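You operate a simulated robot arm through the tools that you are given. There is no shell and no other tool.

You run a simulated robot arm. Do the job below in one go: nothing can be reset, and whatever is moved stays where it is left.

## Task
Strap the two pallets on the strap table at 500 N.
Fine: a spacer under the strap at each end; latch the buckle; no dents.

The check looks at the end state, three seconds after you hand in, the way a careful person would. Anything else that was tipped, shoved, dropped, spilled or broken makes it a failure.

## Robot
A 7-joint arm with a four-finger gripper, fixed in place. Base frame: the origin is on the floor under the middle of its stand, x ahead of it, y to its left, z up. Readings come in cm, rad, newtons and seconds.
It reaches about 122.3 cm from its shoulder. Its first joint turns from -1.204 to 3.002 rad. Payload 3.67 kg.
The TCP is the grasp point between the finger pads, 2.8 cm short of the fingertips. In the tool frame z runs along the fingers and y along their closing line. The gripper opens to 11.2 cm; its body begins 7.3 cm behind the TCP.
Orientation is that of the tool frame in the base frame, as a unit quaternion [x, y, z, w]. With the fingers straight down and closing along the base's y, the tool's x points along the base's -x, its y along +y and its z along -z.

## Interface
- The arm moves only by the tool play_rows. Its argument "plan" is a list of rows, each a list of 7 numbers: the shift along the tool's x, y, z in cm, then the turn, a rotation vector about the tool's x, y, z in rad, then the gripper command, from -1 (shut) to 1 (fully open), values between in proportion. In form: [[tx, ty, tz, ax, ay, az, claw], ...]. A call has 1 to 20 rows; each row shifts and turns the commanded pose from where the row before left it, along the tool's axes as they then stand. Each row takes 0.2 s and may step no farther than 5 cm and 0.15 rad from the row before; otherwise, or with a gripper value out of range, the whole call is refused. Where a pose cannot be reached the arm comes as near as it can. A force on the tool above 50 N (or 10 N above the force at the start of the call, whichever is more), or a blocked arm, ends the call early, and 0.2 s more pass. The fingers move at their own pace (about 10.25 cm/s each) and stop on an object; they squeeze with about 42 N. The grip force told is the motor's: it shows also when the fingers shut on nothing. Time passes only in rows, and 0.2 s behind the last, so rows that do not move let the fingers close. The reply holds the time, the measured pose of the TCP, the force on the tool along the base axes, the opening and the grip force, in the units named above and with some noise, with the torque about the TCP (base axes, N m) and any sound that the robot's microphone picked up.
- Cameras (640 x 400 px; columns grow to the right, rows downward): "scene" is fixed at [4.78, -49.99, 127.17]; the picture's right is [0.27, -0.96, 0.00], its down [-0.70, -0.20, -0.68] and it looks along [0.66, 0.18, -0.73] (base axes); focal length 214 px, centre (320, 200). "wrist" rides on the gripper at [6, -1.8, -10.4] in the tool frame; the picture's right is [0.29, 0.96, 0.00], its down [-0.80, 0.24, -0.55] and it looks along [-0.53, 0.16, 0.83] (tool axes); focal length 234 px, centre (320, 200). There is no depth. A picture from a camera that has moved, and an enlarged one, comes with that camera's place and axes in the base frame and with its lens.
- camera(camera): a new picture of that camera. No time passes.
- lift_body(by): slides the trunk up (or, below 0, down) by that many cm; the arm rides with it, the base frame stays. It gives what a move gives, with no picture.
- zoom(camera, box): a new picture of the part [left, top, right, bottom] of that camera's present view, enlarged. No time passes.
- sign_off(): hands the job in; it is judged then, once.

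Nothing tells you positions but the pictures and the camera data. Unless the task says otherwise, let go and move clear before handing in.

The tools are called after "Request:" by a JSON object that holds its "fn" and its "kwargs". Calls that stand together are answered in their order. play_rows: Moves the arm, as the interface text tells. Its arguments: {"type":"object","properties":{"plan":{"type":"array"}},"required":["plan"]} The other tools are called the same way: lift_body (by) moves the trunk up or down; camera (camera) takes a picture; zoom (camera, box) takes an enlarged picture of a part of a camera's view; sign_off () hands the job in.

At the start:

```text
clock: 0.0
tool_pos: [80.24, -36.34, 104.09]
tool_rot: [0.001, 1.0, 0.001, 0.0]
force: [-1.2, 0.1, -0.2]
torque: [0.02, -0.01, 0.01]
width: 11.19
grasp_force: 0.1
trunk travel left (down, up): [-57.5, 26.5]
```

scene: 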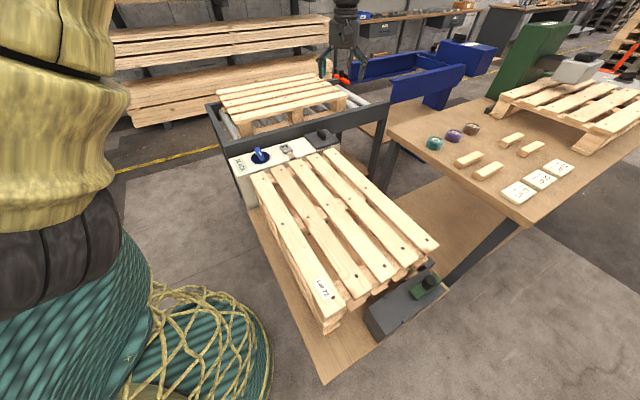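
wrist: 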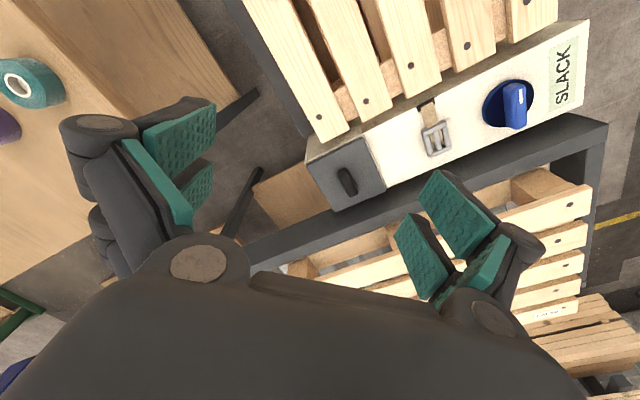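

I see a pallet on a low strap table with a control box (a blue knob marked SLACK, a buckle, and a black latch or cover), and a side bench to the right holding tape rolls, small wooden blocks and cards. I'll zoom in for detail before moving anything.

Request:
{"fn": "zoom", "kwargs": {"camera": "scene", "box": [200, 70, 400, 200]}}

Request:
{"fn": "zoom", "kwargs": {"camera": "scene", "box": [400, 90, 640, 240]}}

Request:
{"fn": "zoom", "kwargs": {"camera": "scene", "box": [230, 220, 470, 370]}}

Request:
{"fn": "zoom", "kwargs": {"camera": "wrist", "box": [300, 0, 640, 212]}}

```text
3.08 times, centred on (300, 135) of scene
camera zoom: at [4.78, -49.99, 127.17], right [0.27, -0.96, 0.0], down [-0.7, -0.2, -0.68], along [0.66, 0.18, -0.73], focal length 660 px, centre (382, 400)
```

zoom: 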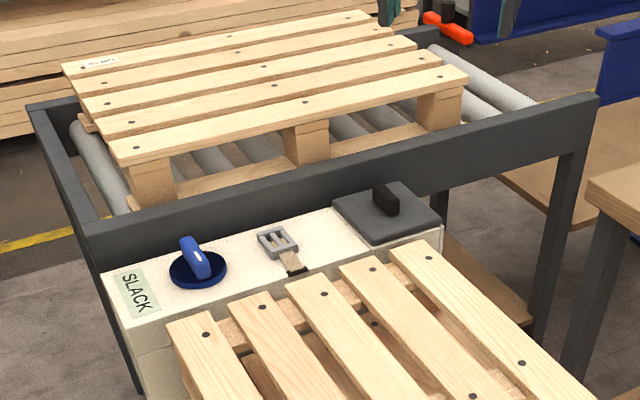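

```text
2.67 times, centred on (520, 165) of scene
camera zoom: at [4.78, -49.99, 127.17], right [0.27, -0.96, 0.0], down [-0.7, -0.2, -0.68], along [0.66, 0.18, -0.73], focal length 572 px, centre (-213, 293)
```

zoom: 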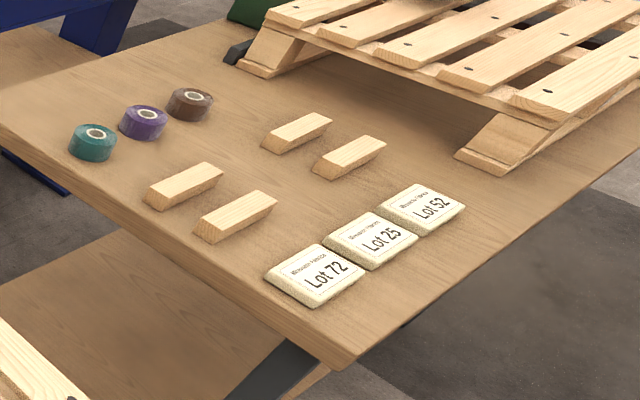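

```text
2.67 times, centred on (350, 295) of scene
camera zoom: at [4.78, -49.99, 127.17], right [0.27, -0.96, 0.0], down [-0.7, -0.2, -0.68], along [0.66, 0.18, -0.73], focal length 572 px, centre (240, -53)
```

zoom: 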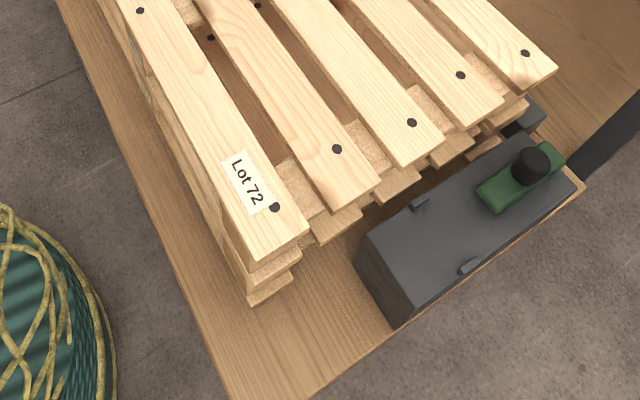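

```text
1.88 times, centred on (470, 106) of wrist
camera zoom: at [74.17, -38.18, 114.47], right [-0.29, 0.96, 0.0], down [0.8, 0.24, 0.55], along [0.53, 0.16, -0.83], focal length 441 px, centre (38, 377)
```

zoom: 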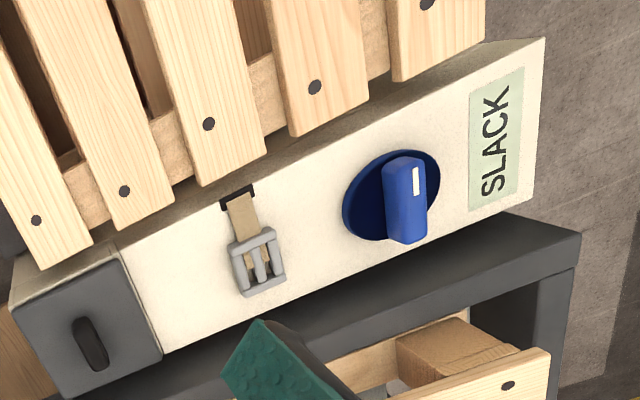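

The strap table sits at roughly 45° to my base. The buckle is near (82, -13, 71), the dial near (72, -5, 73), and the spacers are on the side bench. I'll move the wrist camera along high up to get a second view for triangulation.

Request:
{"fn": "play_rows", "kwargs": {"plan": [[0, -5, 0, 0, 0, 0, 1], [0, -5, 0, 0, 0, 0, 1], [0, -5, 0, 0, 0, 0, 1], [0, -5, 0, 0, 0, 0, 1], [0, -5, 0, 0, 0, 0, 1], [0, -5, 0, 0, 0, 0, 1], [0, -5, 0, 0, 0, 0, 1]]}}

Request:
{"fn": "camera", "kwargs": {"camera": "wrist"}}

Request:
{"fn": "camera", "kwargs": {"camera": "scene"}}

```text
clock: 1.6
tool_pos: [80.41, -71.69, 103.95]
tool_rot: [0.0, 1.0, 0.003, 0.0]
force: [0.1, -0.7, 0.1]
torque: [0.04, -0.02, 0.02]
width: 11.2
grasp_force: 0.1
trunk travel left (down, up): [-57.5, 26.5]
```

```text
taken
camera wrist: at [74.3, -73.53, 114.44], right [-0.29, 0.96, 0.0], down [0.8, 0.24, 0.55], along [0.53, 0.16, -0.83], focal length 234 px, centre (320, 200)
```

wrist: 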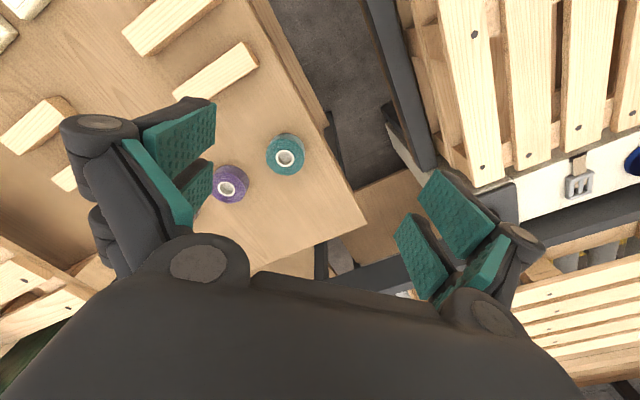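

```text
taken
```

scene: 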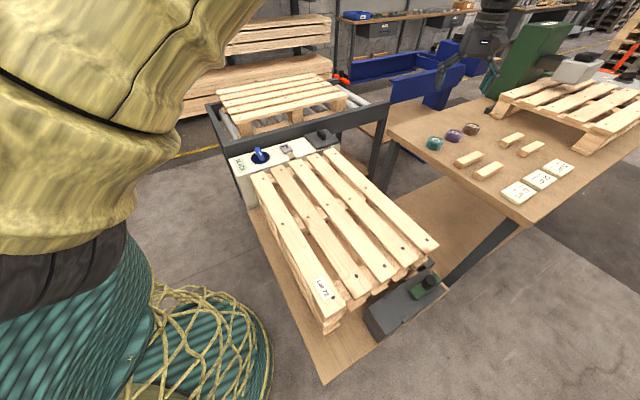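

The side bench top looks to be about z 75. I'll zoom in on the cards, the far-end dark box and the pallet stack to read the details.

Request:
{"fn": "zoom", "kwargs": {"camera": "scene", "box": [490, 150, 590, 212]}}

Request:
{"fn": "zoom", "kwargs": {"camera": "scene", "box": [350, 240, 450, 340]}}

Request:
{"fn": "zoom", "kwargs": {"camera": "scene", "box": [240, 160, 350, 340]}}

Request:
{"fn": "zoom", "kwargs": {"camera": "scene", "box": [225, 130, 345, 205]}}

```text
6.40 times, centred on (540, 181) of scene
camera zoom: at [4.78, -49.99, 127.17], right [0.27, -0.96, 0.0], down [-0.7, -0.2, -0.68], along [0.66, 0.18, -0.73], focal length 1373 px, centre (-1088, 322)
```

zoom: 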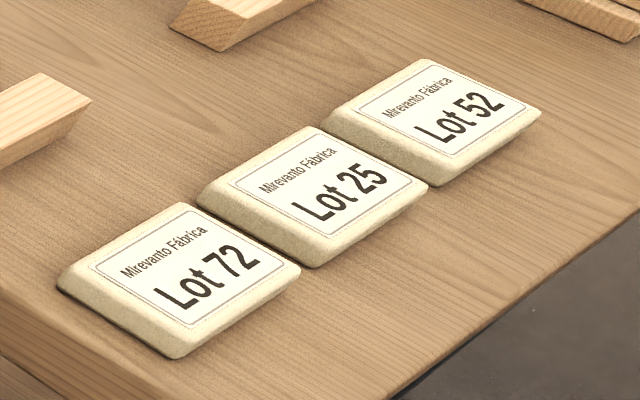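

```text
4.00 times, centred on (400, 290) of scene
camera zoom: at [4.78, -49.99, 127.17], right [0.27, -0.96, 0.0], down [-0.7, -0.2, -0.68], along [0.66, 0.18, -0.73], focal length 858 px, centre (0, -160)
```

zoom: 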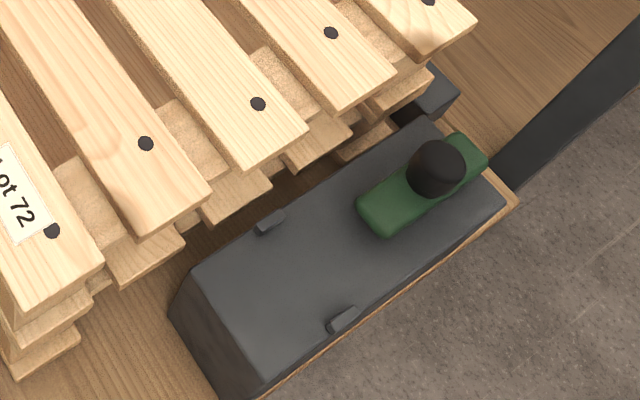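

```text
2.22 times, centred on (295, 250) of scene
camera zoom: at [4.78, -49.99, 127.17], right [0.27, -0.96, 0.0], down [-0.7, -0.2, -0.68], along [0.66, 0.18, -0.73], focal length 477 px, centre (376, 89)
```

zoom: 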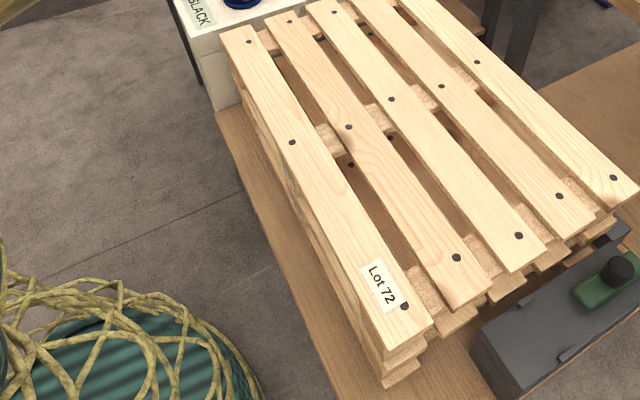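

```text
5.33 times, centred on (285, 168) of scene
camera zoom: at [4.78, -49.99, 127.17], right [0.27, -0.96, 0.0], down [-0.7, -0.2, -0.68], along [0.66, 0.18, -0.73], focal length 1144 px, centre (507, 373)
```

zoom: 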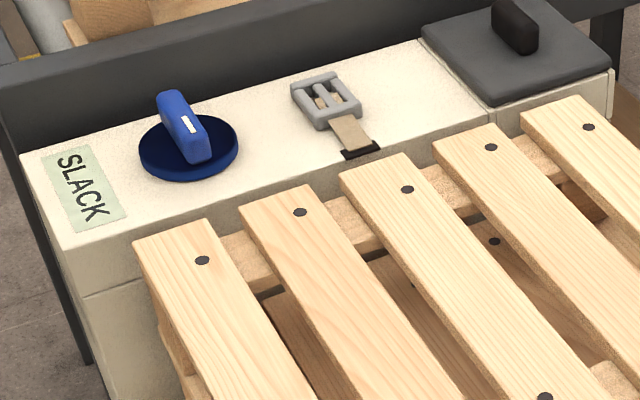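

The two-pallet stack's top is near z 70 and the strap line runs down the middle slat to the dark box, whose top I put near z 59. The bench top is near z 78, and two of the spacers on it look reachable, around (81, -85) and (77, -92). I'll move closer to inspect them.

Request:
{"fn": "play_rows", "kwargs": {"plan": [[4, -3, 1, 0, 0, 0, 1], [4, -3, 1, 0, 0, 0, 1], [4, -3, 1, 0, 0, 0, 1], [0, -3, 1, 0, 0, 0, 1]]}}

Request:
{"fn": "camera", "kwargs": {"camera": "wrist"}}

```text
refused: row 1 steps farther than a row can; nothing moved
```

```text
taken
camera wrist: at [74.3, -73.53, 114.44], right [-0.29, 0.96, 0.0], down [0.8, 0.24, 0.55], along [0.53, 0.16, -0.83], focal length 234 px, centre (320, 200)
```

wrist: 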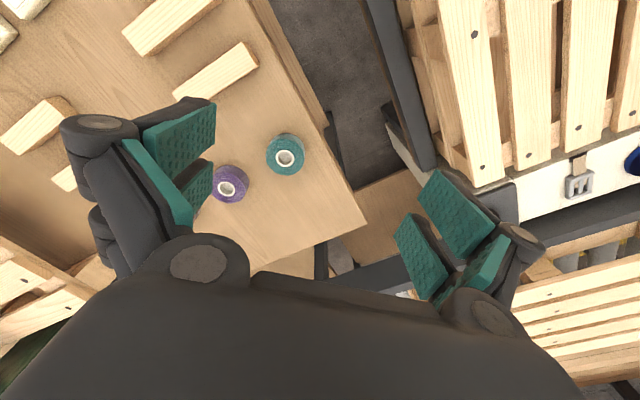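

The move was refused because the combined step was longer than 5 cm. I'll use smaller steps toward a viewpoint near the spacers.

Request:
{"fn": "play_rows", "kwargs": {"plan": [[3.5, -3, 1, 0, 0, 0, 1], [3.5, -3, 1, 0, 0, 0, 1], [3.5, -3, 1, 0, 0, 0, 1], [3.5, -3, 1, 0, 0, 0, 1]]}}

Request:
{"fn": "camera", "kwargs": {"camera": "wrist"}}

Request:
{"fn": "camera", "kwargs": {"camera": "scene"}}

```text
clock: 2.6
tool_pos: [66.11, -83.4, 99.87]
tool_rot: [-0.001, 1.0, 0.001, -0.001]
force: [0.2, 0.0, 0.2]
torque: [0.01, 0.03, 0.0]
width: 11.22
grasp_force: 0.1
trunk travel left (down, up): [-57.5, 26.5]
```

```text
taken
camera wrist: at [60.14, -85.2, 110.24], right [-0.29, 0.96, 0.0], down [0.8, 0.24, 0.55], along [0.53, 0.16, -0.83], focal length 234 px, centre (320, 200)
```

wrist: 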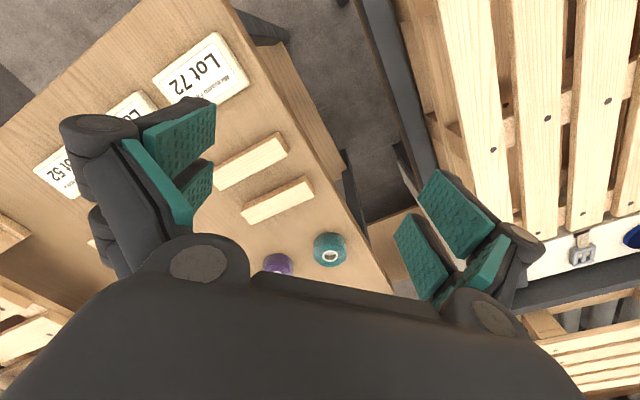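

```text
taken
```

scene: 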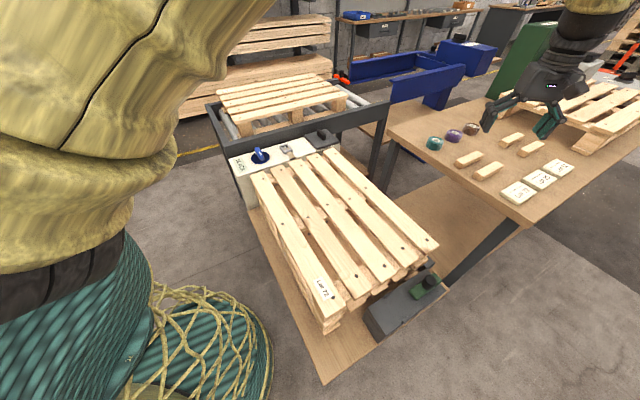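

Request:
{"fn": "zoom", "kwargs": {"camera": "wrist", "box": [190, 110, 370, 280]}}

Request:
{"fn": "zoom", "kwargs": {"camera": "scene", "box": [420, 120, 560, 210]}}

```text
2.35 times, centred on (280, 195) of wrist
camera zoom: at [60.14, -85.2, 110.24], right [-0.29, 0.96, 0.0], down [0.8, 0.24, 0.55], along [0.53, 0.16, -0.83], focal length 551 px, centre (414, 212)
```

zoom: 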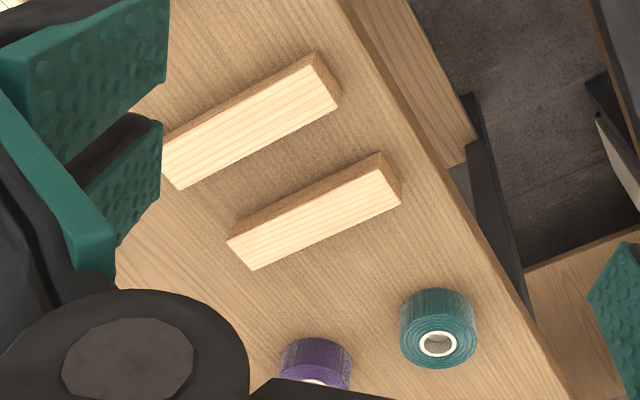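

```text
4.44 times, centred on (490, 165) of scene
camera zoom: at [4.78, -49.99, 127.17], right [0.27, -0.96, 0.0], down [-0.7, -0.2, -0.68], along [0.66, 0.18, -0.73], focal length 953 px, centre (-436, 356)
```

zoom: 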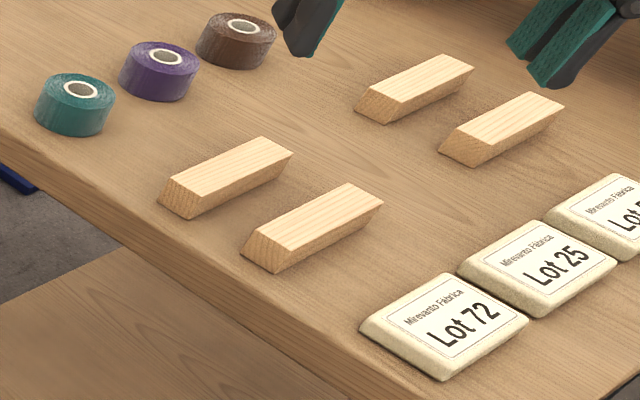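

Request:
{"fn": "zoom", "kwargs": {"camera": "scene", "box": [450, 145, 510, 185]}}

Request:
{"fn": "zoom", "kwargs": {"camera": "wrist", "box": [230, 140, 330, 230]}}

```text
10.00 times, centred on (480, 165) of scene
camera zoom: at [4.78, -49.99, 127.17], right [0.27, -0.96, 0.0], down [-0.7, -0.2, -0.68], along [0.66, 0.18, -0.73], focal length 2145 px, centre (-1280, 550)
```

zoom: 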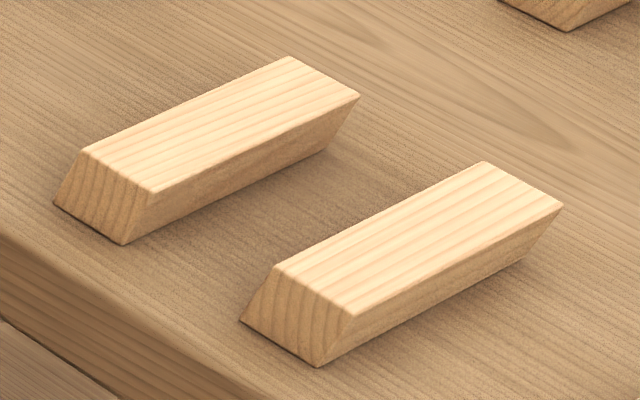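

```text
4.44 times, centred on (280, 185) of wrist
camera zoom: at [60.14, -85.2, 110.24], right [-0.29, 0.96, 0.0], down [0.8, 0.24, 0.55], along [0.53, 0.16, -0.83], focal length 1041 px, centre (498, 267)
```

zoom: 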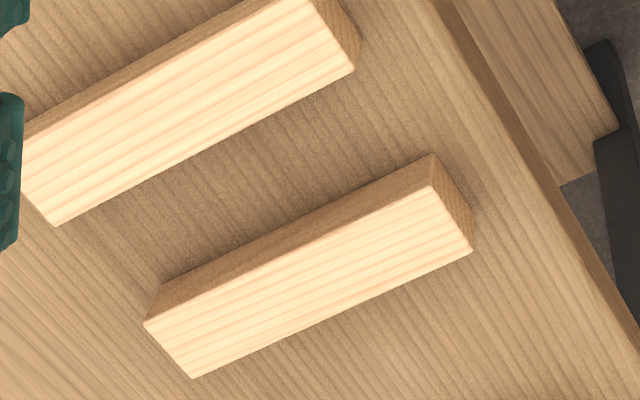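

The spacers are plain bars about 12 x 2.8 x 2.3 cm, with their long axis across the strap direction. Next I'll look at the dark box and the green slide at the near end of the strap table.

Request:
{"fn": "play_rows", "kwargs": {"plan": [[4, 1.2, 0, 0, 0, 0, 1], [4, 1.2, 0, 0, 0, 0, 1], [4, 1.2, 0, 0, 0, 0, 1], [4, 1.2, 0, 0, 0, 0, 1], [4, 1.2, 0, 0, 0, 0, 1], [4, 1.2, 0, 0, 0, 0, 1], [4, 1.2, 0, 0, 0, 0, 1]]}}

Request:
{"fn": "camera", "kwargs": {"camera": "wrist"}}

Request:
{"fn": "camera", "kwargs": {"camera": "scene"}}

```text
clock: 4.2
tool_pos: [37.99, -74.85, 100.05]
tool_rot: [-0.001, 1.0, 0.001, 0.0]
force: [1.0, -0.1, 0.7]
torque: [-0.02, -0.01, 0.0]
width: 11.19
grasp_force: 0.0
trunk travel left (down, up): [-57.5, 26.5]
```

```text
taken
camera wrist: at [31.88, -76.74, 110.35], right [-0.29, 0.96, 0.0], down [0.8, 0.24, 0.55], along [0.53, 0.16, -0.83], focal length 234 px, centre (320, 200)
```

wrist: 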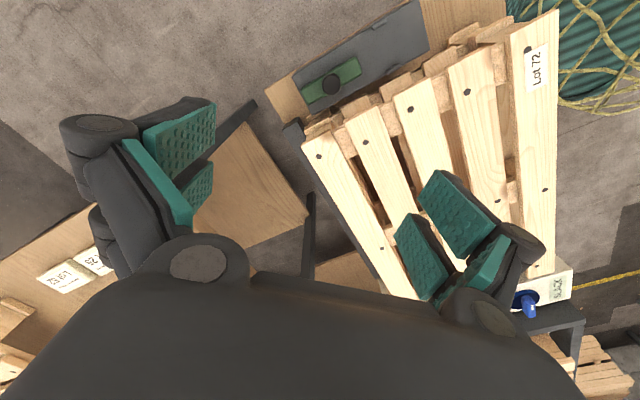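

```text
taken
```

scene: 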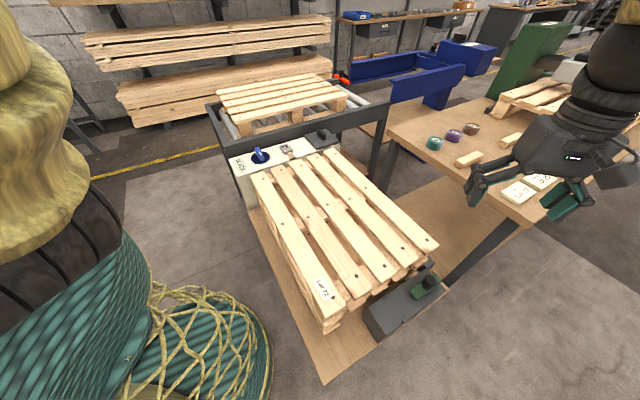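

Request:
{"fn": "zoom", "kwargs": {"camera": "wrist", "box": [260, 0, 460, 125]}}

Request:
{"fn": "zoom", "kwargs": {"camera": "wrist", "box": [300, 40, 440, 128]}}

```text
3.20 times, centred on (360, 62) of wrist
camera zoom: at [31.88, -76.74, 110.35], right [-0.29, 0.96, 0.0], down [0.8, 0.24, 0.55], along [0.53, 0.16, -0.83], focal length 749 px, centre (192, 640)
```

zoom: 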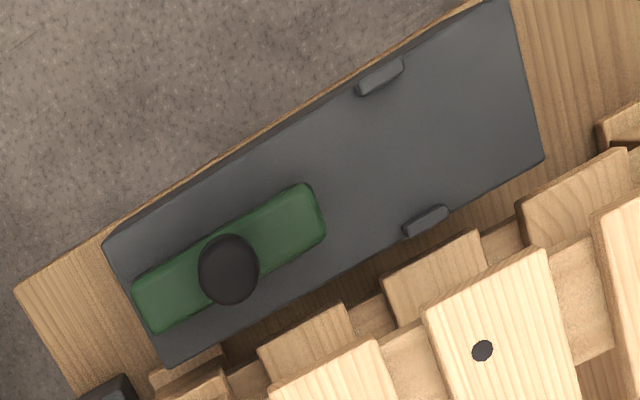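

```text
4.55 times, centred on (370, 84) of wrist
camera zoom: at [31.88, -76.74, 110.35], right [-0.29, 0.96, 0.0], down [0.8, 0.24, 0.55], along [0.53, 0.16, -0.83], focal length 1064 px, centre (93, 727)
```

zoom: 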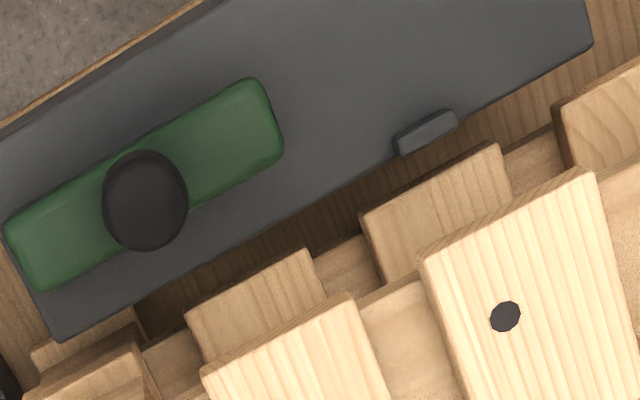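

The dark box top is at about z 61-62. Its two lugs sit on the strap line at n = (x-y)/√2 ≈ 67, and the green slide is parked beside them at (36.8, -73.2). I'll now go above the nearer spacer and rotate 45° to match it.

Request:
{"fn": "play_rows", "kwargs": {"plan": [[-4, -0.96, 0, 0, 0, 0, 1], [-4, -0.96, 0, 0, 0, 0, 1], [-4, -0.96, 0, 0, 0, 0, 1], [-4, -0.96, 0, 0, 0, 0, 1], [-4, -0.96, 0, 0, 0, 0, 1], [-4, -0.96, 0, 0, 0, 0, 1], [-4, -0.96, 0, 0, 0, 0, 1], [-4, -0.96, 0, 0, 0, 0, 1], [-4, -0.96, 0, 0, 0, 0, 1], [-4, -0.96, 0, 0, 0, 0, 1], [-4, -0.96, 0, 0, 0, 0, 1], [0, 0, 0, 0, 0, 0.131, 1], [0, 0, 0, 0, 0, 0.131, 1], [0, 0, 0, 0, 0, 0.131, 1], [0, 0, 0, 0, 0, 0.131, 1], [0, 0, 0, 0, 0, 0.131, 1], [0, 0, 0, 0, 0, 0.131, 1]]}}

Request:
{"fn": "camera", "kwargs": {"camera": "wrist"}}

Request:
{"fn": "camera", "kwargs": {"camera": "scene"}}

```text
clock: 7.8
tool_pos: [82.21, -85.72, 99.99]
tool_rot: [0.383, 0.924, 0.001, 0.0]
force: [-1.3, 0.3, 0.0]
torque: [0.0, -0.01, 0.01]
width: 11.18
grasp_force: 0.0
trunk travel left (down, up): [-57.5, 26.5]
```

```text
taken
camera wrist: at [76.68, -82.79, 110.3], right [0.48, 0.88, 0.0], down [0.73, -0.4, 0.55], along [0.49, -0.26, -0.83], focal length 234 px, centre (320, 200)
```

wrist: 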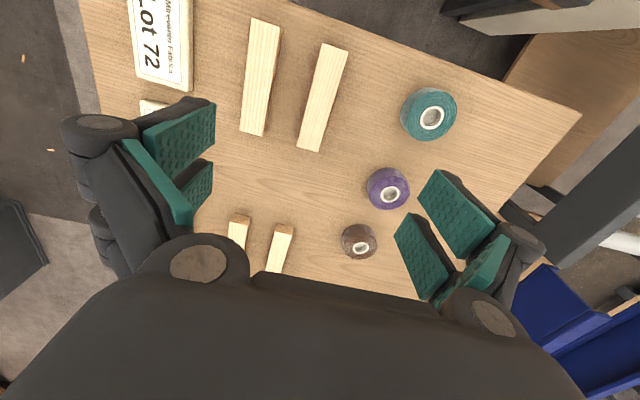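

```text
taken
```

scene: 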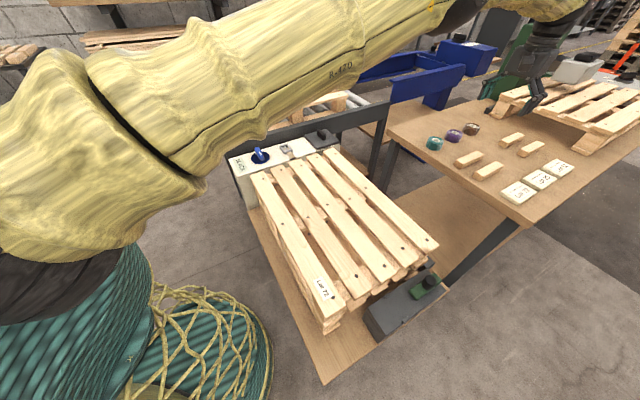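

The arm reaches here fine. Spacer A's centre is about (82.15, -85.6) and the bench top about z 78.2. I'll narrow the fingers to about 5 cm so they clear the neighbouring spacer and roll, then descend part way and check.

Request:
{"fn": "play_rows", "kwargs": {"plan": [[0, 0, 0, 0, 0, 0, -0.1], [0, 0, 0, 0, 0, 0, -0.1], [0, 0, 3, 0, 0, 0, -0.1], [0, 0, 3, 0, 0, 0, -0.1], [0, 0, 3, 0, 0, 0, -0.1], [0, 0, 3, 0, 0, 0, -0.1], [0, 0, 0, 0, 0, 0, -0.1]]}}

Request:
{"fn": "camera", "kwargs": {"camera": "wrist"}}

Request:
{"fn": "zoom", "kwargs": {"camera": "scene", "box": [420, 80, 580, 200]}}

```text
clock: 9.4
tool_pos: [82.03, -85.68, 87.9]
tool_rot: [0.384, 0.923, 0.001, 0.0]
force: [0.0, -0.6, 0.0]
torque: [0.0, 0.0, -0.01]
width: 5.04
grasp_force: 0.1
trunk travel left (down, up): [-57.5, 26.5]
```

```text
taken
camera wrist: at [76.52, -82.74, 98.36], right [0.47, 0.88, 0.0], down [0.73, -0.4, 0.55], along [0.49, -0.26, -0.83], focal length 234 px, centre (320, 200)
```

wrist: 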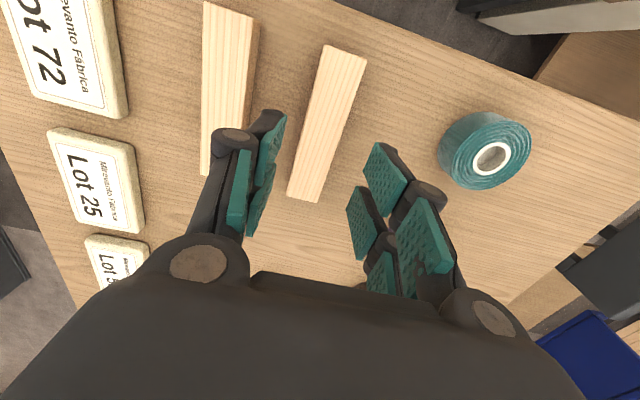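

```text
3.33 times, centred on (500, 140) of scene
camera zoom: at [4.78, -49.99, 127.17], right [0.27, -0.96, 0.0], down [-0.7, -0.2, -0.68], along [0.66, 0.18, -0.73], focal length 715 px, centre (-280, 400)
```

zoom: 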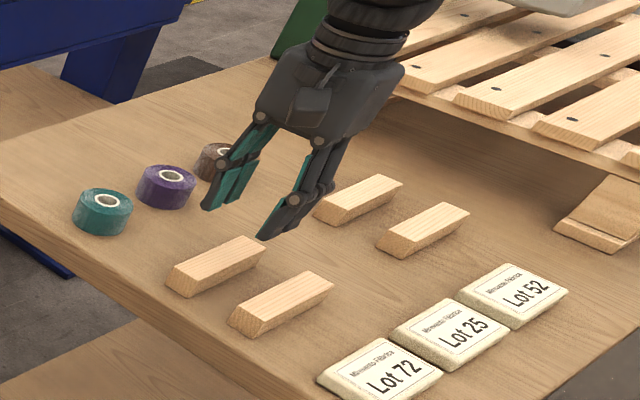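

Spacer A is centred between the fingers. I'll descend to a TCP height of about 81.5, leaving the fingertips just above the bench, and close.

Request:
{"fn": "play_rows", "kwargs": {"plan": [[0, 0, 1.5, 0, 0, 0, -0.1], [0, 0, 1.5, 0, 0, 0, -0.1], [0, 0, 1.5, 0, 0, 0, -0.1], [0, 0, 1.0, 0, 0, 0, -0.1], [0, 0, 0.6, 0, 0, 0, -0.1], [0, 0, 0, 0, 0, 0, -0.1]]}}

Request:
{"fn": "camera", "kwargs": {"camera": "wrist"}}

Request:
{"fn": "zoom", "kwargs": {"camera": "scene", "box": [430, 110, 530, 190]}}

```text
clock: 10.8
tool_pos: [82.09, -85.43, 81.79]
tool_rot: [0.382, 0.924, 0.0, 0.0]
force: [-1.2, -0.6, -0.3]
torque: [-0.01, -0.05, 0.0]
width: 5.02
grasp_force: 0.0
trunk travel left (down, up): [-57.5, 26.5]
```

```text
taken
camera wrist: at [76.51, -82.52, 92.25], right [0.47, 0.88, 0.0], down [0.73, -0.4, 0.55], along [0.49, -0.26, -0.83], focal length 234 px, centre (320, 200)
```

wrist: 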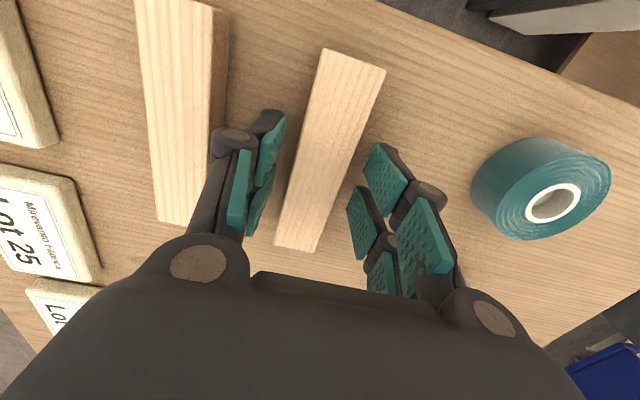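

```text
5.00 times, centred on (480, 150) of scene
camera zoom: at [4.78, -49.99, 127.17], right [0.27, -0.96, 0.0], down [-0.7, -0.2, -0.68], along [0.66, 0.18, -0.73], focal length 1072 px, centre (-480, 450)
```

zoom: 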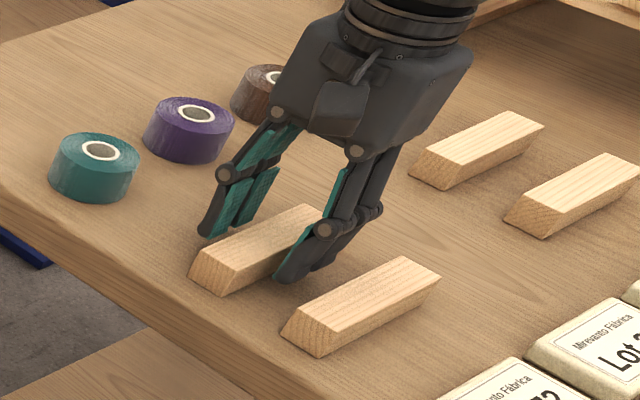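

The fingertips straddle spacer A just above the bench. I'll lower 0.4 cm more and close.

Request:
{"fn": "play_rows", "kwargs": {"plan": [[0, 0, 0.4, 0, 0, 0, -0.1], [0, 0, 0, 0, 0, 0, -0.4], [0, 0, 0, 0, 0, 0, -0.7], [0, 0, 0, 0, 0, 0, -1], [0, 0, 0, 0, 0, 0, -1], [0, 0, 0, 0, 0, 0, -1]]}}

Request:
{"fn": "camera", "kwargs": {"camera": "wrist"}}

```text
clock: 12.2
tool_pos: [82.28, -85.53, 81.48]
tool_rot: [0.383, 0.924, -0.001, 0.0]
force: [1.3, 0.0, 3.0]
torque: [-0.03, -0.05, -0.03]
width: 2.89
grasp_force: 42.0
trunk travel left (down, up): [-57.5, 26.5]
```

```text
taken
camera wrist: at [76.61, -82.56, 91.86], right [0.47, 0.88, 0.0], down [0.73, -0.39, 0.55], along [0.49, -0.26, -0.83], focal length 234 px, centre (320, 200)
```

wrist: 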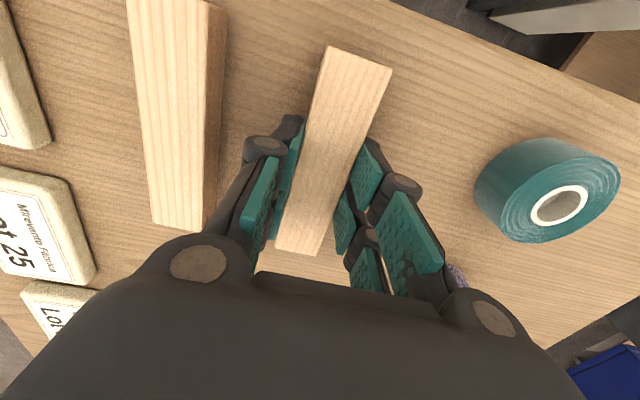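

Spacer A is gripped at width 2.89 cm. I'll lift it and carry it over the dark-box end of the pallet stack.

Request:
{"fn": "play_rows", "kwargs": {"plan": [[0, 0, -2, 0, 0, 0, -1], [0, 0, -3, 0, 0, 0, -1], [0, 0, -4, 0, 0, 0, -1], [0, 0, -3, 0, 0, 0, -1], [0, 0, 0, 0, 0, 0, -1]]}}

Request:
{"fn": "play_rows", "kwargs": {"plan": [[3.65, -1.15, 0, 0, 0, 0, -1], [3.65, -1.15, 0, 0, 0, 0, -1], [3.65, -1.15, 0, 0, 0, 0, -1], [3.65, -1.15, 0, 0, 0, 0, -1], [3.65, -1.15, 0, 0, 0, 0, -1], [3.65, -1.15, 0, 0, 0, 0, -1], [3.65, -1.15, 0, 0, 0, 0, -1], [3.65, -1.15, 0, 0, 0, 0, -1], [3.65, -1.15, 0, 0, 0, 0, -1], [3.65, -1.15, 0, 0, 0, 0, -1], [3.65, -1.15, 0, 0, 0, 0, -1], [3.65, -1.15, 0, 0, 0, 0, -1], [3.65, -1.15, 0, 0, 0, 0, -1], [3.65, -1.15, 0, 0, 0, 0, -1]]}}

Request:
{"fn": "camera", "kwargs": {"camera": "wrist"}}

Request:
{"fn": "camera", "kwargs": {"camera": "scene"}}

```text
clock: 13.4
tool_pos: [82.34, -85.74, 93.37]
tool_rot: [0.383, 0.924, 0.002, -0.002]
force: [0.1, 0.1, -0.4]
torque: [-0.02, -0.03, -0.01]
width: 0.01
grasp_force: 36.2
trunk travel left (down, up): [-57.5, 26.5]
```

```text
clock: 16.4
tool_pos: [34.81, -60.38, 93.73]
tool_rot: [0.383, 0.924, 0.0, 0.0]
force: [0.0, -0.4, 0.5]
torque: [-0.04, -0.07, 0.0]
width: 0.01
grasp_force: 35.7
trunk travel left (down, up): [-57.5, 26.5]
```

```text
taken
camera wrist: at [29.31, -57.52, 104.22], right [0.47, 0.88, 0.0], down [0.73, -0.39, 0.55], along [0.49, -0.26, -0.83], focal length 234 px, centre (320, 200)
```

wrist: 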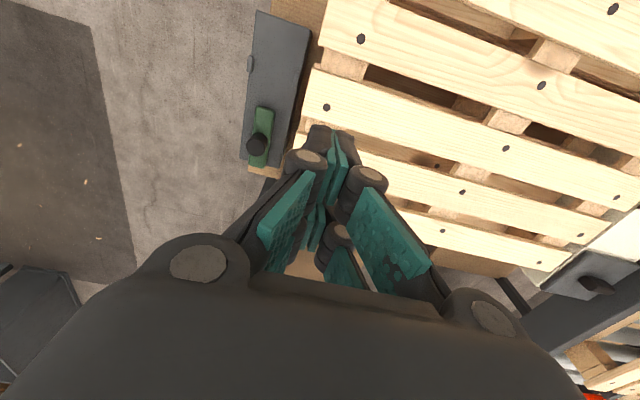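

```text
taken
```

scene: 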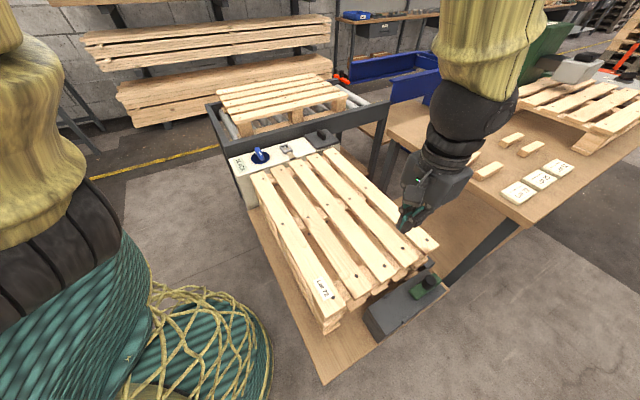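

The fingers shut on nothing: the spacer slipped out at the lift and should still be on the bench. While I'm here I'll use this view to calibrate the pallet end, then check the spacers.

Request:
{"fn": "zoom", "kwargs": {"camera": "wrist", "box": [230, 0, 430, 180]}}

Request:
{"fn": "zoom", "kwargs": {"camera": "scene", "box": [420, 110, 580, 210]}}

Request:
{"fn": "zoom", "kwargs": {"camera": "scene", "box": [380, 140, 460, 240]}}

```text
2.22 times, centred on (330, 90) of wrist
camera zoom: at [29.31, -57.52, 104.22], right [0.47, 0.88, 0.0], down [0.73, -0.39, 0.55], along [0.49, -0.26, -0.83], focal length 520 px, centre (298, 444)
```

zoom: 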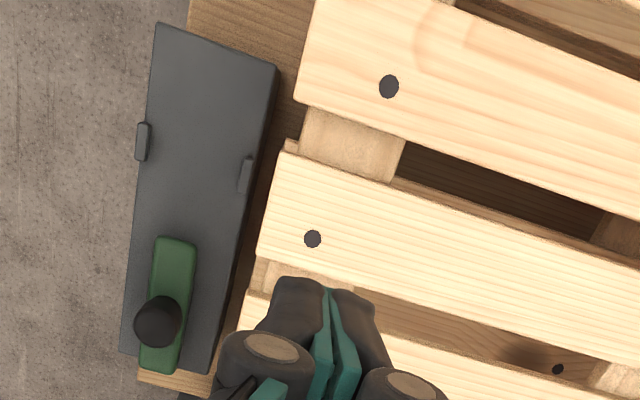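

```text
4.00 times, centred on (500, 160) of scene
camera zoom: at [4.78, -49.99, 127.17], right [0.27, -0.96, 0.0], down [-0.7, -0.2, -0.68], along [0.66, 0.18, -0.73], focal length 858 px, centre (-400, 360)
```

zoom: 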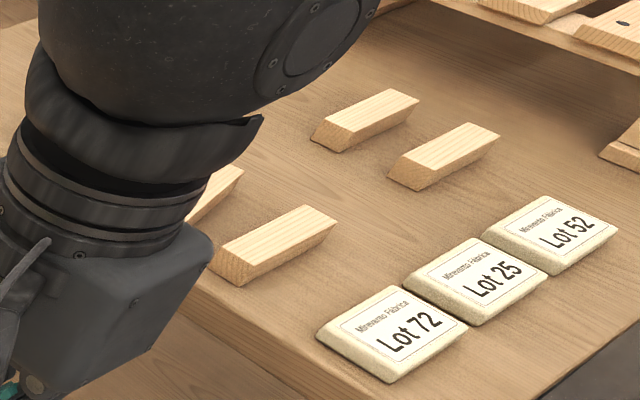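

```text
4.00 times, centred on (420, 190) of scene
camera zoom: at [4.78, -49.99, 127.17], right [0.27, -0.96, 0.0], down [-0.7, -0.2, -0.68], along [0.66, 0.18, -0.73], focal length 858 px, centre (-80, 240)
```

zoom: 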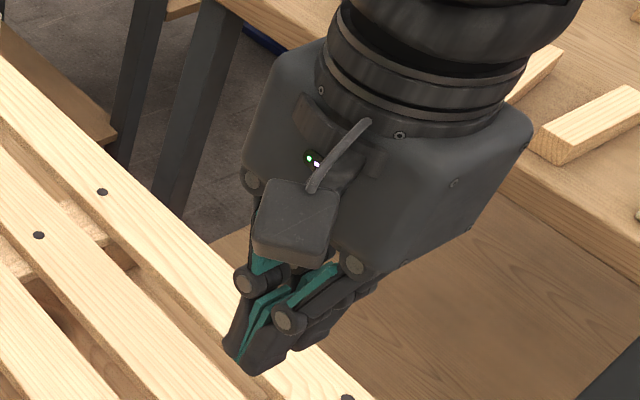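

Spacer A is still on the bench near its spot. The middle slat spans n 64.1-70.1, its end is at u≈19.85, and the strap line is n≈67.0. I'll go back, check spacer A and regrip it lower.

Request:
{"fn": "play_rows", "kwargs": {"plan": [[-3.65, 1.15, 0, 0, 0, 0, -0.1], [-3.65, 1.15, 0, 0, 0, 0, -0.1], [-3.65, 1.15, 0, 0, 0, 0, -0.1], [-3.65, 1.15, 0, 0, 0, 0, -0.1], [-3.65, 1.15, 0, 0, 0, 0, -0.1], [-3.65, 1.15, 0, 0, 0, 0, -0.1], [-3.65, 1.15, 0, 0, 0, 0, -0.1], [-3.65, 1.15, 0, 0, 0, 0, -0.1], [-3.65, 1.15, 0, 0, 0, 0, -0.1], [-3.65, 1.15, 0, 0, 0, 0, -0.1], [-3.65, 1.15, 0, 0, 0, 0, -0.1], [-3.65, 1.15, 0, 0, 0, 0, -0.1], [-3.65, 1.15, 0, 0, 0, 0, -0.1], [-3.65, 1.15, 0, 0, 0, 0, -0.1]]}}

Request:
{"fn": "camera", "kwargs": {"camera": "wrist"}}

Request:
{"fn": "zoom", "kwargs": {"camera": "scene", "box": [430, 110, 530, 190]}}

```text
clock: 19.4
tool_pos: [82.39, -85.58, 92.97]
tool_rot: [0.383, 0.924, 0.002, -0.002]
force: [0.2, -0.5, 0.1]
torque: [-0.01, 0.02, -0.04]
width: 5.03
grasp_force: 0.0
trunk travel left (down, up): [-57.5, 26.5]
```

```text
taken
camera wrist: at [76.86, -82.76, 103.49], right [0.47, 0.88, 0.0], down [0.73, -0.4, 0.55], along [0.48, -0.26, -0.84], focal length 234 px, centre (320, 200)
```

wrist: 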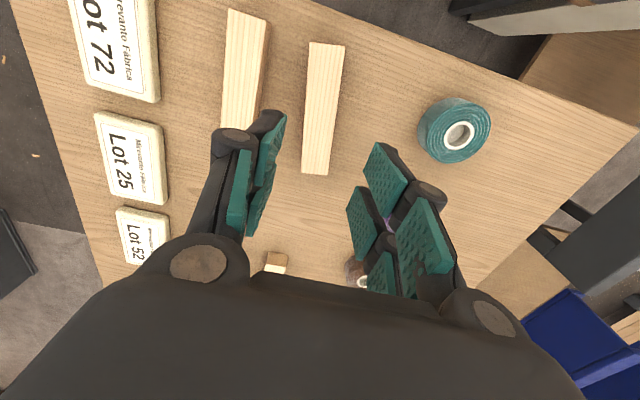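

```text
5.00 times, centred on (480, 150) of scene
camera zoom: at [4.78, -49.99, 127.17], right [0.27, -0.96, 0.0], down [-0.7, -0.2, -0.68], along [0.66, 0.18, -0.73], focal length 1072 px, centre (-480, 450)
```

zoom: 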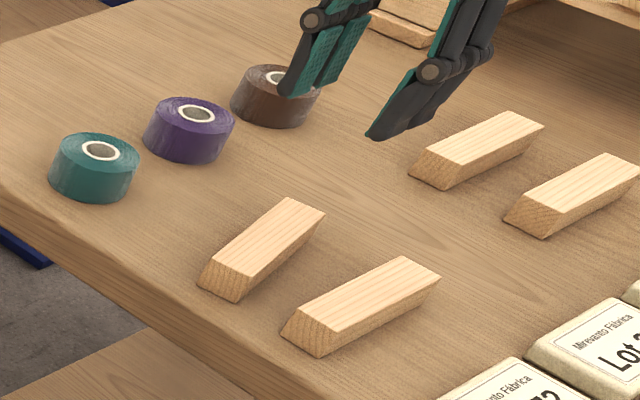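

Spacer A was twisted by about 11° in the slip; its centre is still about (82.1, -85.55). I'll align to its new angle and descend again, this time a bit lower.

Request:
{"fn": "play_rows", "kwargs": {"plan": [[0, 0, 0, 0, 0, -0.1, -0.1], [0.2, -0.1, 0, 0, 0, -0.1, -0.1], [0, 0, 3, 0, 0, 0, -0.1], [0, 0, 3, 0, 0, 0, -0.1], [0, 0, 3, 0, 0, 0, -0.1], [0, 0, 0, 0, 0, 0, -0.1]]}}

Request:
{"fn": "camera", "kwargs": {"camera": "wrist"}}

```text
clock: 20.8
tool_pos: [82.07, -85.6, 84.42]
tool_rot: [0.289, 0.957, 0.001, 0.0]
force: [-1.4, 0.3, 0.2]
torque: [0.01, -0.04, 0.02]
width: 5.05
grasp_force: 0.2
trunk travel left (down, up): [-57.5, 26.5]
```

```text
taken
camera wrist: at [75.96, -83.83, 94.91], right [0.29, 0.96, 0.0], down [0.8, -0.24, 0.55], along [0.53, -0.16, -0.83], focal length 234 px, centre (320, 200)
```

wrist: 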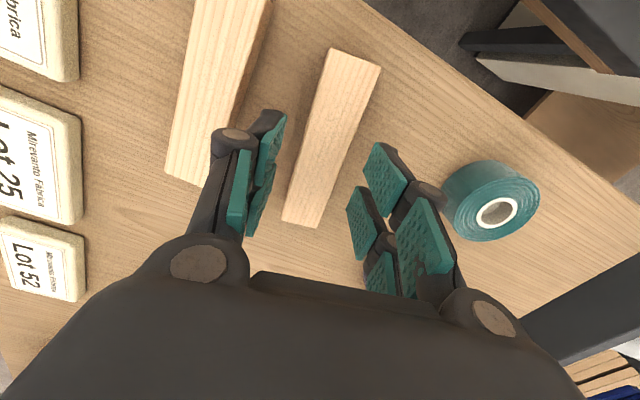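

Request:
{"fn": "play_rows", "kwargs": {"plan": [[0, 0, 1.5, 0, 0, 0, -0.1], [0, 0, 1.2, 0, 0, 0, -0.1], [0, 0, 0.4, 0, 0, 0, -0.1], [0, 0, 0, 0, 0, 0, -0.1]]}}

Request:
{"fn": "zoom", "kwargs": {"camera": "scene", "box": [450, 130, 510, 185]}}

```text
clock: 21.8
tool_pos: [82.07, -85.71, 81.36]
tool_rot: [0.289, 0.957, 0.002, 0.0]
force: [0.0, 0.7, 0.1]
torque: [-0.02, -0.01, 0.01]
width: 5.03
grasp_force: 0.0
trunk travel left (down, up): [-57.5, 26.5]
```

```text
7.27 times, centred on (480, 158) of scene
camera zoom: at [4.78, -49.99, 127.17], right [0.27, -0.96, 0.0], down [-0.7, -0.2, -0.68], along [0.66, 0.18, -0.73], focal length 1560 px, centre (-844, 509)
```

zoom: 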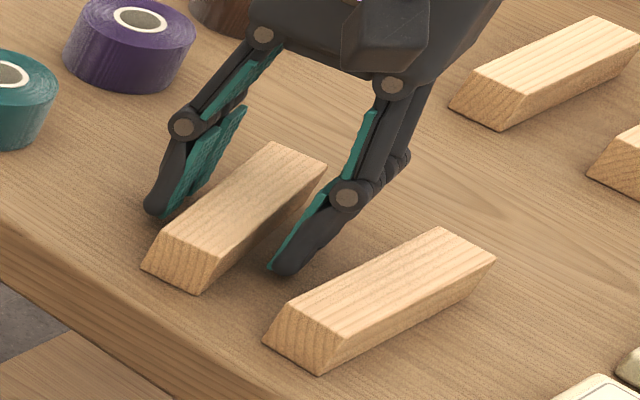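

Request:
{"fn": "play_rows", "kwargs": {"plan": [[0, 0, 0.25, 0, 0, 0, -0.1], [0, 0, 0, 0, 0, 0, -0.35], [0, 0, 0, 0, 0, 0, -0.5], [0, 0, 0, 0, 0, 0, -0.8], [0, 0, 0, 0, 0, 0, -1], [0, 0, 0, 0, 0, 0, -1]]}}

Request:
{"fn": "zoom", "kwargs": {"camera": "scene", "box": [450, 130, 510, 185]}}

Request:
{"fn": "zoom", "kwargs": {"camera": "wrist", "box": [220, 30, 460, 290]}}

```text
clock: 23.2
tool_pos: [82.21, -85.38, 81.56]
tool_rot: [0.288, 0.958, -0.001, 0.0]
force: [6.6, -0.3, 12.6]
torque: [0.06, 0.01, 0.0]
width: 2.89
grasp_force: 41.8
trunk travel left (down, up): [-57.5, 26.5]
```

```text
7.27 times, centred on (480, 158) of scene
camera zoom: at [4.78, -49.99, 127.17], right [0.27, -0.96, 0.0], down [-0.7, -0.2, -0.68], along [0.66, 0.18, -0.73], focal length 1560 px, centre (-844, 509)
```

zoom: 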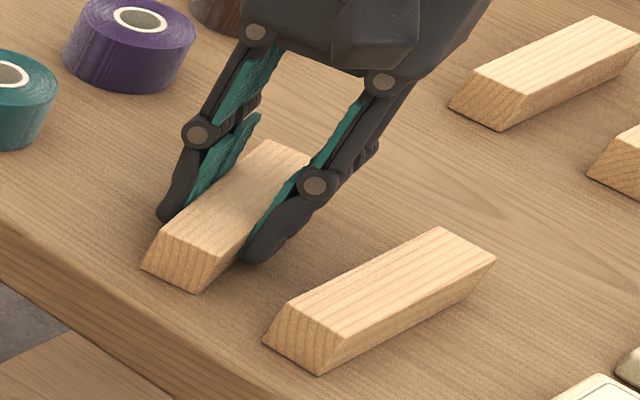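

```text
1.54 times, centred on (340, 160) of wrist
camera zoom: at [76.12, -83.58, 91.85], right [0.29, 0.96, 0.0], down [0.8, -0.24, 0.56], along [0.53, -0.16, -0.83], focal length 360 px, centre (289, 262)
```

zoom: 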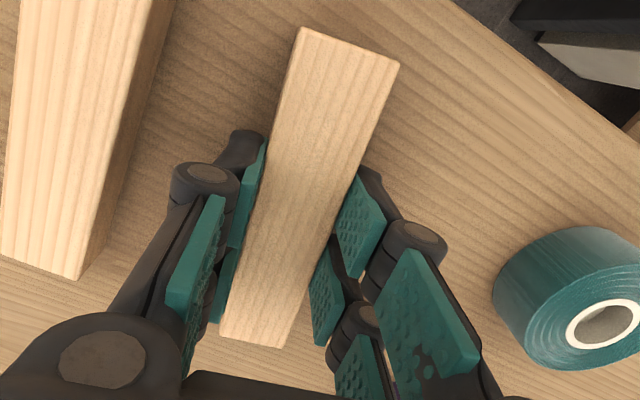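

Request:
{"fn": "play_rows", "kwargs": {"plan": [[0, 0, -0.3, 0, 0, 0, -1], [0, 0, -0.3, 0, 0, 0, -1], [0, 0, -0.2, 0, 0, 0, -1]]}}

Request:
{"fn": "zoom", "kwargs": {"camera": "scene", "box": [450, 130, 510, 185]}}

Request:
{"fn": "zoom", "kwargs": {"camera": "wrist", "box": [220, 30, 460, 290]}}

```text
clock: 24.0
tool_pos: [81.93, -85.34, 81.95]
tool_rot: [0.29, 0.957, 0.0, 0.0]
force: [-0.5, 0.2, -0.5]
torque: [-0.04, -0.01, 0.01]
width: 2.89
grasp_force: 41.7
trunk travel left (down, up): [-57.5, 26.5]
```

```text
7.27 times, centred on (480, 158) of scene
camera zoom: at [4.78, -49.99, 127.17], right [0.27, -0.96, 0.0], down [-0.7, -0.2, -0.68], along [0.66, 0.18, -0.73], focal length 1560 px, centre (-844, 509)
```

zoom: 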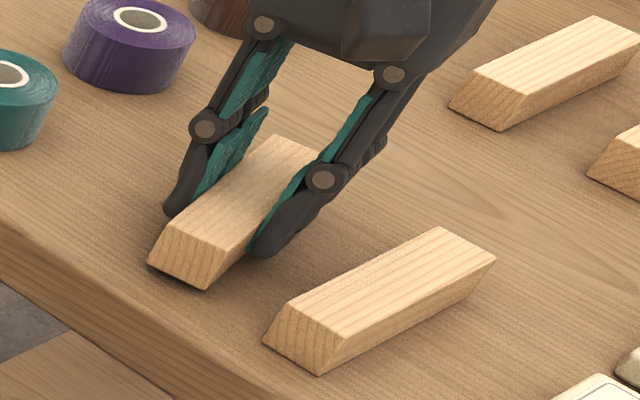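

```text
1.54 times, centred on (340, 160) of wrist
camera zoom: at [75.99, -83.69, 92.33], right [0.29, 0.96, 0.0], down [0.8, -0.24, 0.55], along [0.53, -0.16, -0.83], focal length 360 px, centre (289, 262)
```

zoom: 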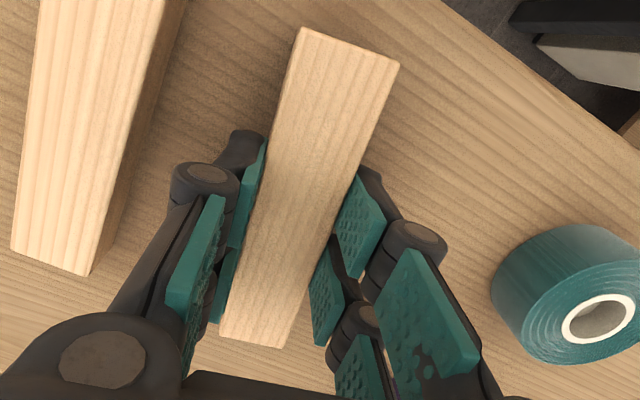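

The spacer is now lifting with the gripper. I'll continue gently and check the grip as I go.

Request:
{"fn": "play_rows", "kwargs": {"plan": [[0, 0, -0.5, 0, 0, 0, -1], [0, 0, -0.5, 0, 0, 0, -1], [0, 0, -1, 0, 0, 0, -1], [0, 0, -1, 0, 0, 0, -1], [0, 0, -1.5, 0, 0, 0, -1], [0, 0, -1.5, 0, 0, 0, -1]]}}

Request:
{"fn": "camera", "kwargs": {"camera": "wrist"}}

Request:
{"fn": "zoom", "kwargs": {"camera": "scene", "box": [430, 110, 530, 190]}}

```text
clock: 25.4
tool_pos: [82.22, -85.32, 87.96]
tool_rot: [0.288, 0.958, 0.001, 0.0]
force: [-0.7, -0.2, 0.4]
torque: [-0.06, -0.02, -0.02]
width: 2.94
grasp_force: 41.7
trunk travel left (down, up): [-57.5, 26.5]
```

```text
taken
camera wrist: at [76.13, -83.59, 98.39], right [0.29, 0.96, 0.0], down [0.8, -0.24, 0.55], along [0.53, -0.16, -0.83], focal length 234 px, centre (320, 200)
```

wrist: 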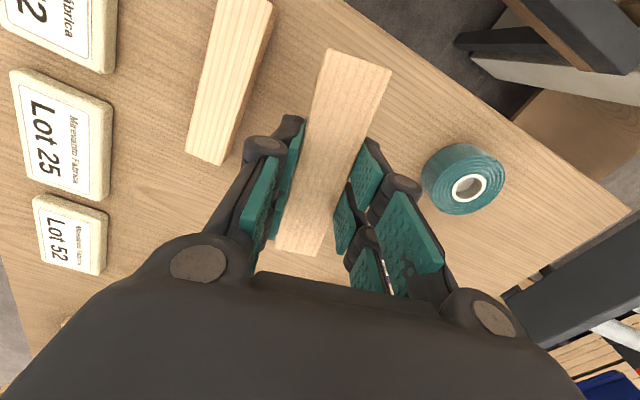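

```text
5.00 times, centred on (480, 150) of scene
camera zoom: at [4.78, -49.99, 127.17], right [0.27, -0.96, 0.0], down [-0.7, -0.2, -0.68], along [0.66, 0.18, -0.73], focal length 1072 px, centre (-480, 450)
```

zoom: 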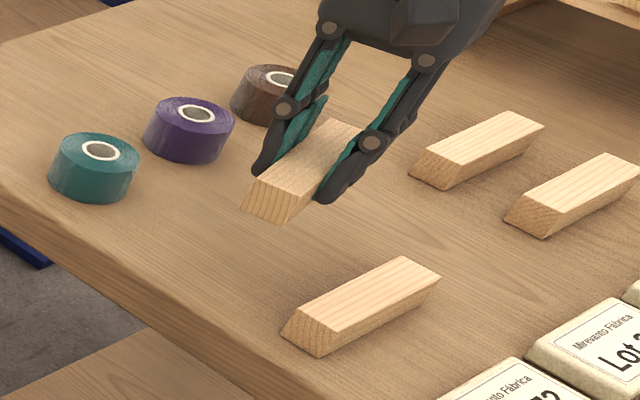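

Spacer A is held centred at the TCP. I'll rotate it square to the strap and carry it to above the dark-box end, at n≈67, u≈18.5, which is about (34.3, -60.5).

Request:
{"fn": "play_rows", "kwargs": {"plan": [[0, 0, -1, 0, 0, 0.078, -1], [0, 0, -1, 0, 0, 0.078, -1], [0, 0, 0, 0, 0, 0.078, -1], [2.5, -0.9, 0, 0, 0, 0, -1], [3.63, -1.286, 0, 0, 0, 0, -1], [3.63, -1.286, 0, 0, 0, 0, -1], [3.63, -1.286, 0, 0, 0, 0, -1], [3.63, -1.286, 0, 0, 0, 0, -1], [3.63, -1.286, 0, 0, 0, 0, -1], [3.63, -1.286, 0, 0, 0, 0, -1], [3.63, -1.286, 0, 0, 0, 0, -1], [3.63, -1.286, 0, 0, 0, 0, -1], [3.63, -1.286, 0, 0, 0, 0, -1], [3.63, -1.286, 0, 0, 0, 0, -1], [3.63, -1.286, 0, 0, 0, 0, -1], [3.63, -1.286, 0, 0, 0, 0, -1], [3.63, -1.286, 0, 0, 0, 0, -1], [1.2, -0.4, 0, 0, 0, 0, -1], [0, 0, 0, 0, 0, 0, -1]]}}

Request:
{"fn": "camera", "kwargs": {"camera": "wrist"}}

Request:
{"fn": "camera", "kwargs": {"camera": "scene"}}

```text
clock: 29.4
tool_pos: [33.92, -60.77, 89.99]
tool_rot: [0.399, 0.917, 0.0, -0.001]
force: [-0.5, -1.3, 0.3]
torque: [0.01, 0.02, 0.0]
width: 2.92
grasp_force: 41.9
trunk travel left (down, up): [-57.5, 26.5]
```

```text
taken
camera wrist: at [28.49, -57.66, 100.39], right [0.5, 0.86, 0.0], down [0.72, -0.42, 0.55], along [0.48, -0.28, -0.83], focal length 234 px, centre (320, 200)
```

wrist: 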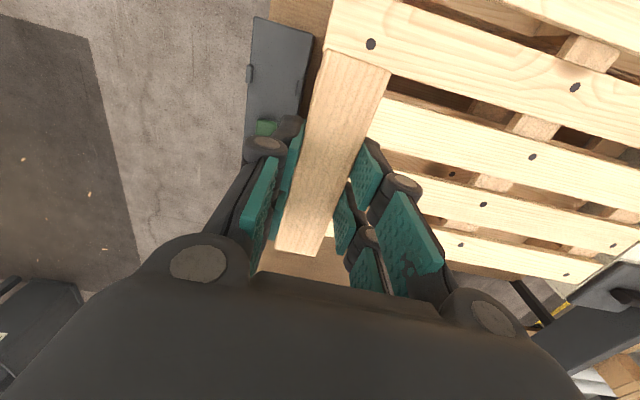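

```text
taken
```

scene: 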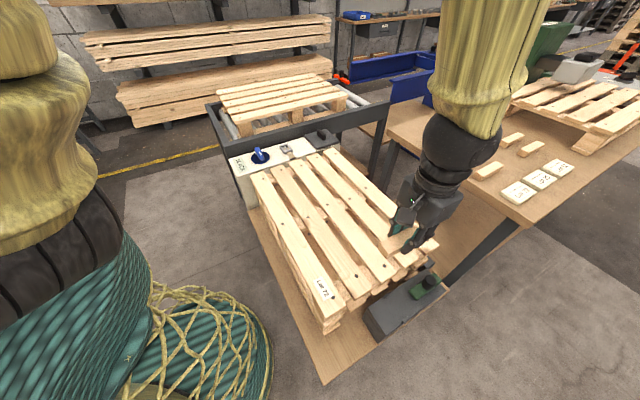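

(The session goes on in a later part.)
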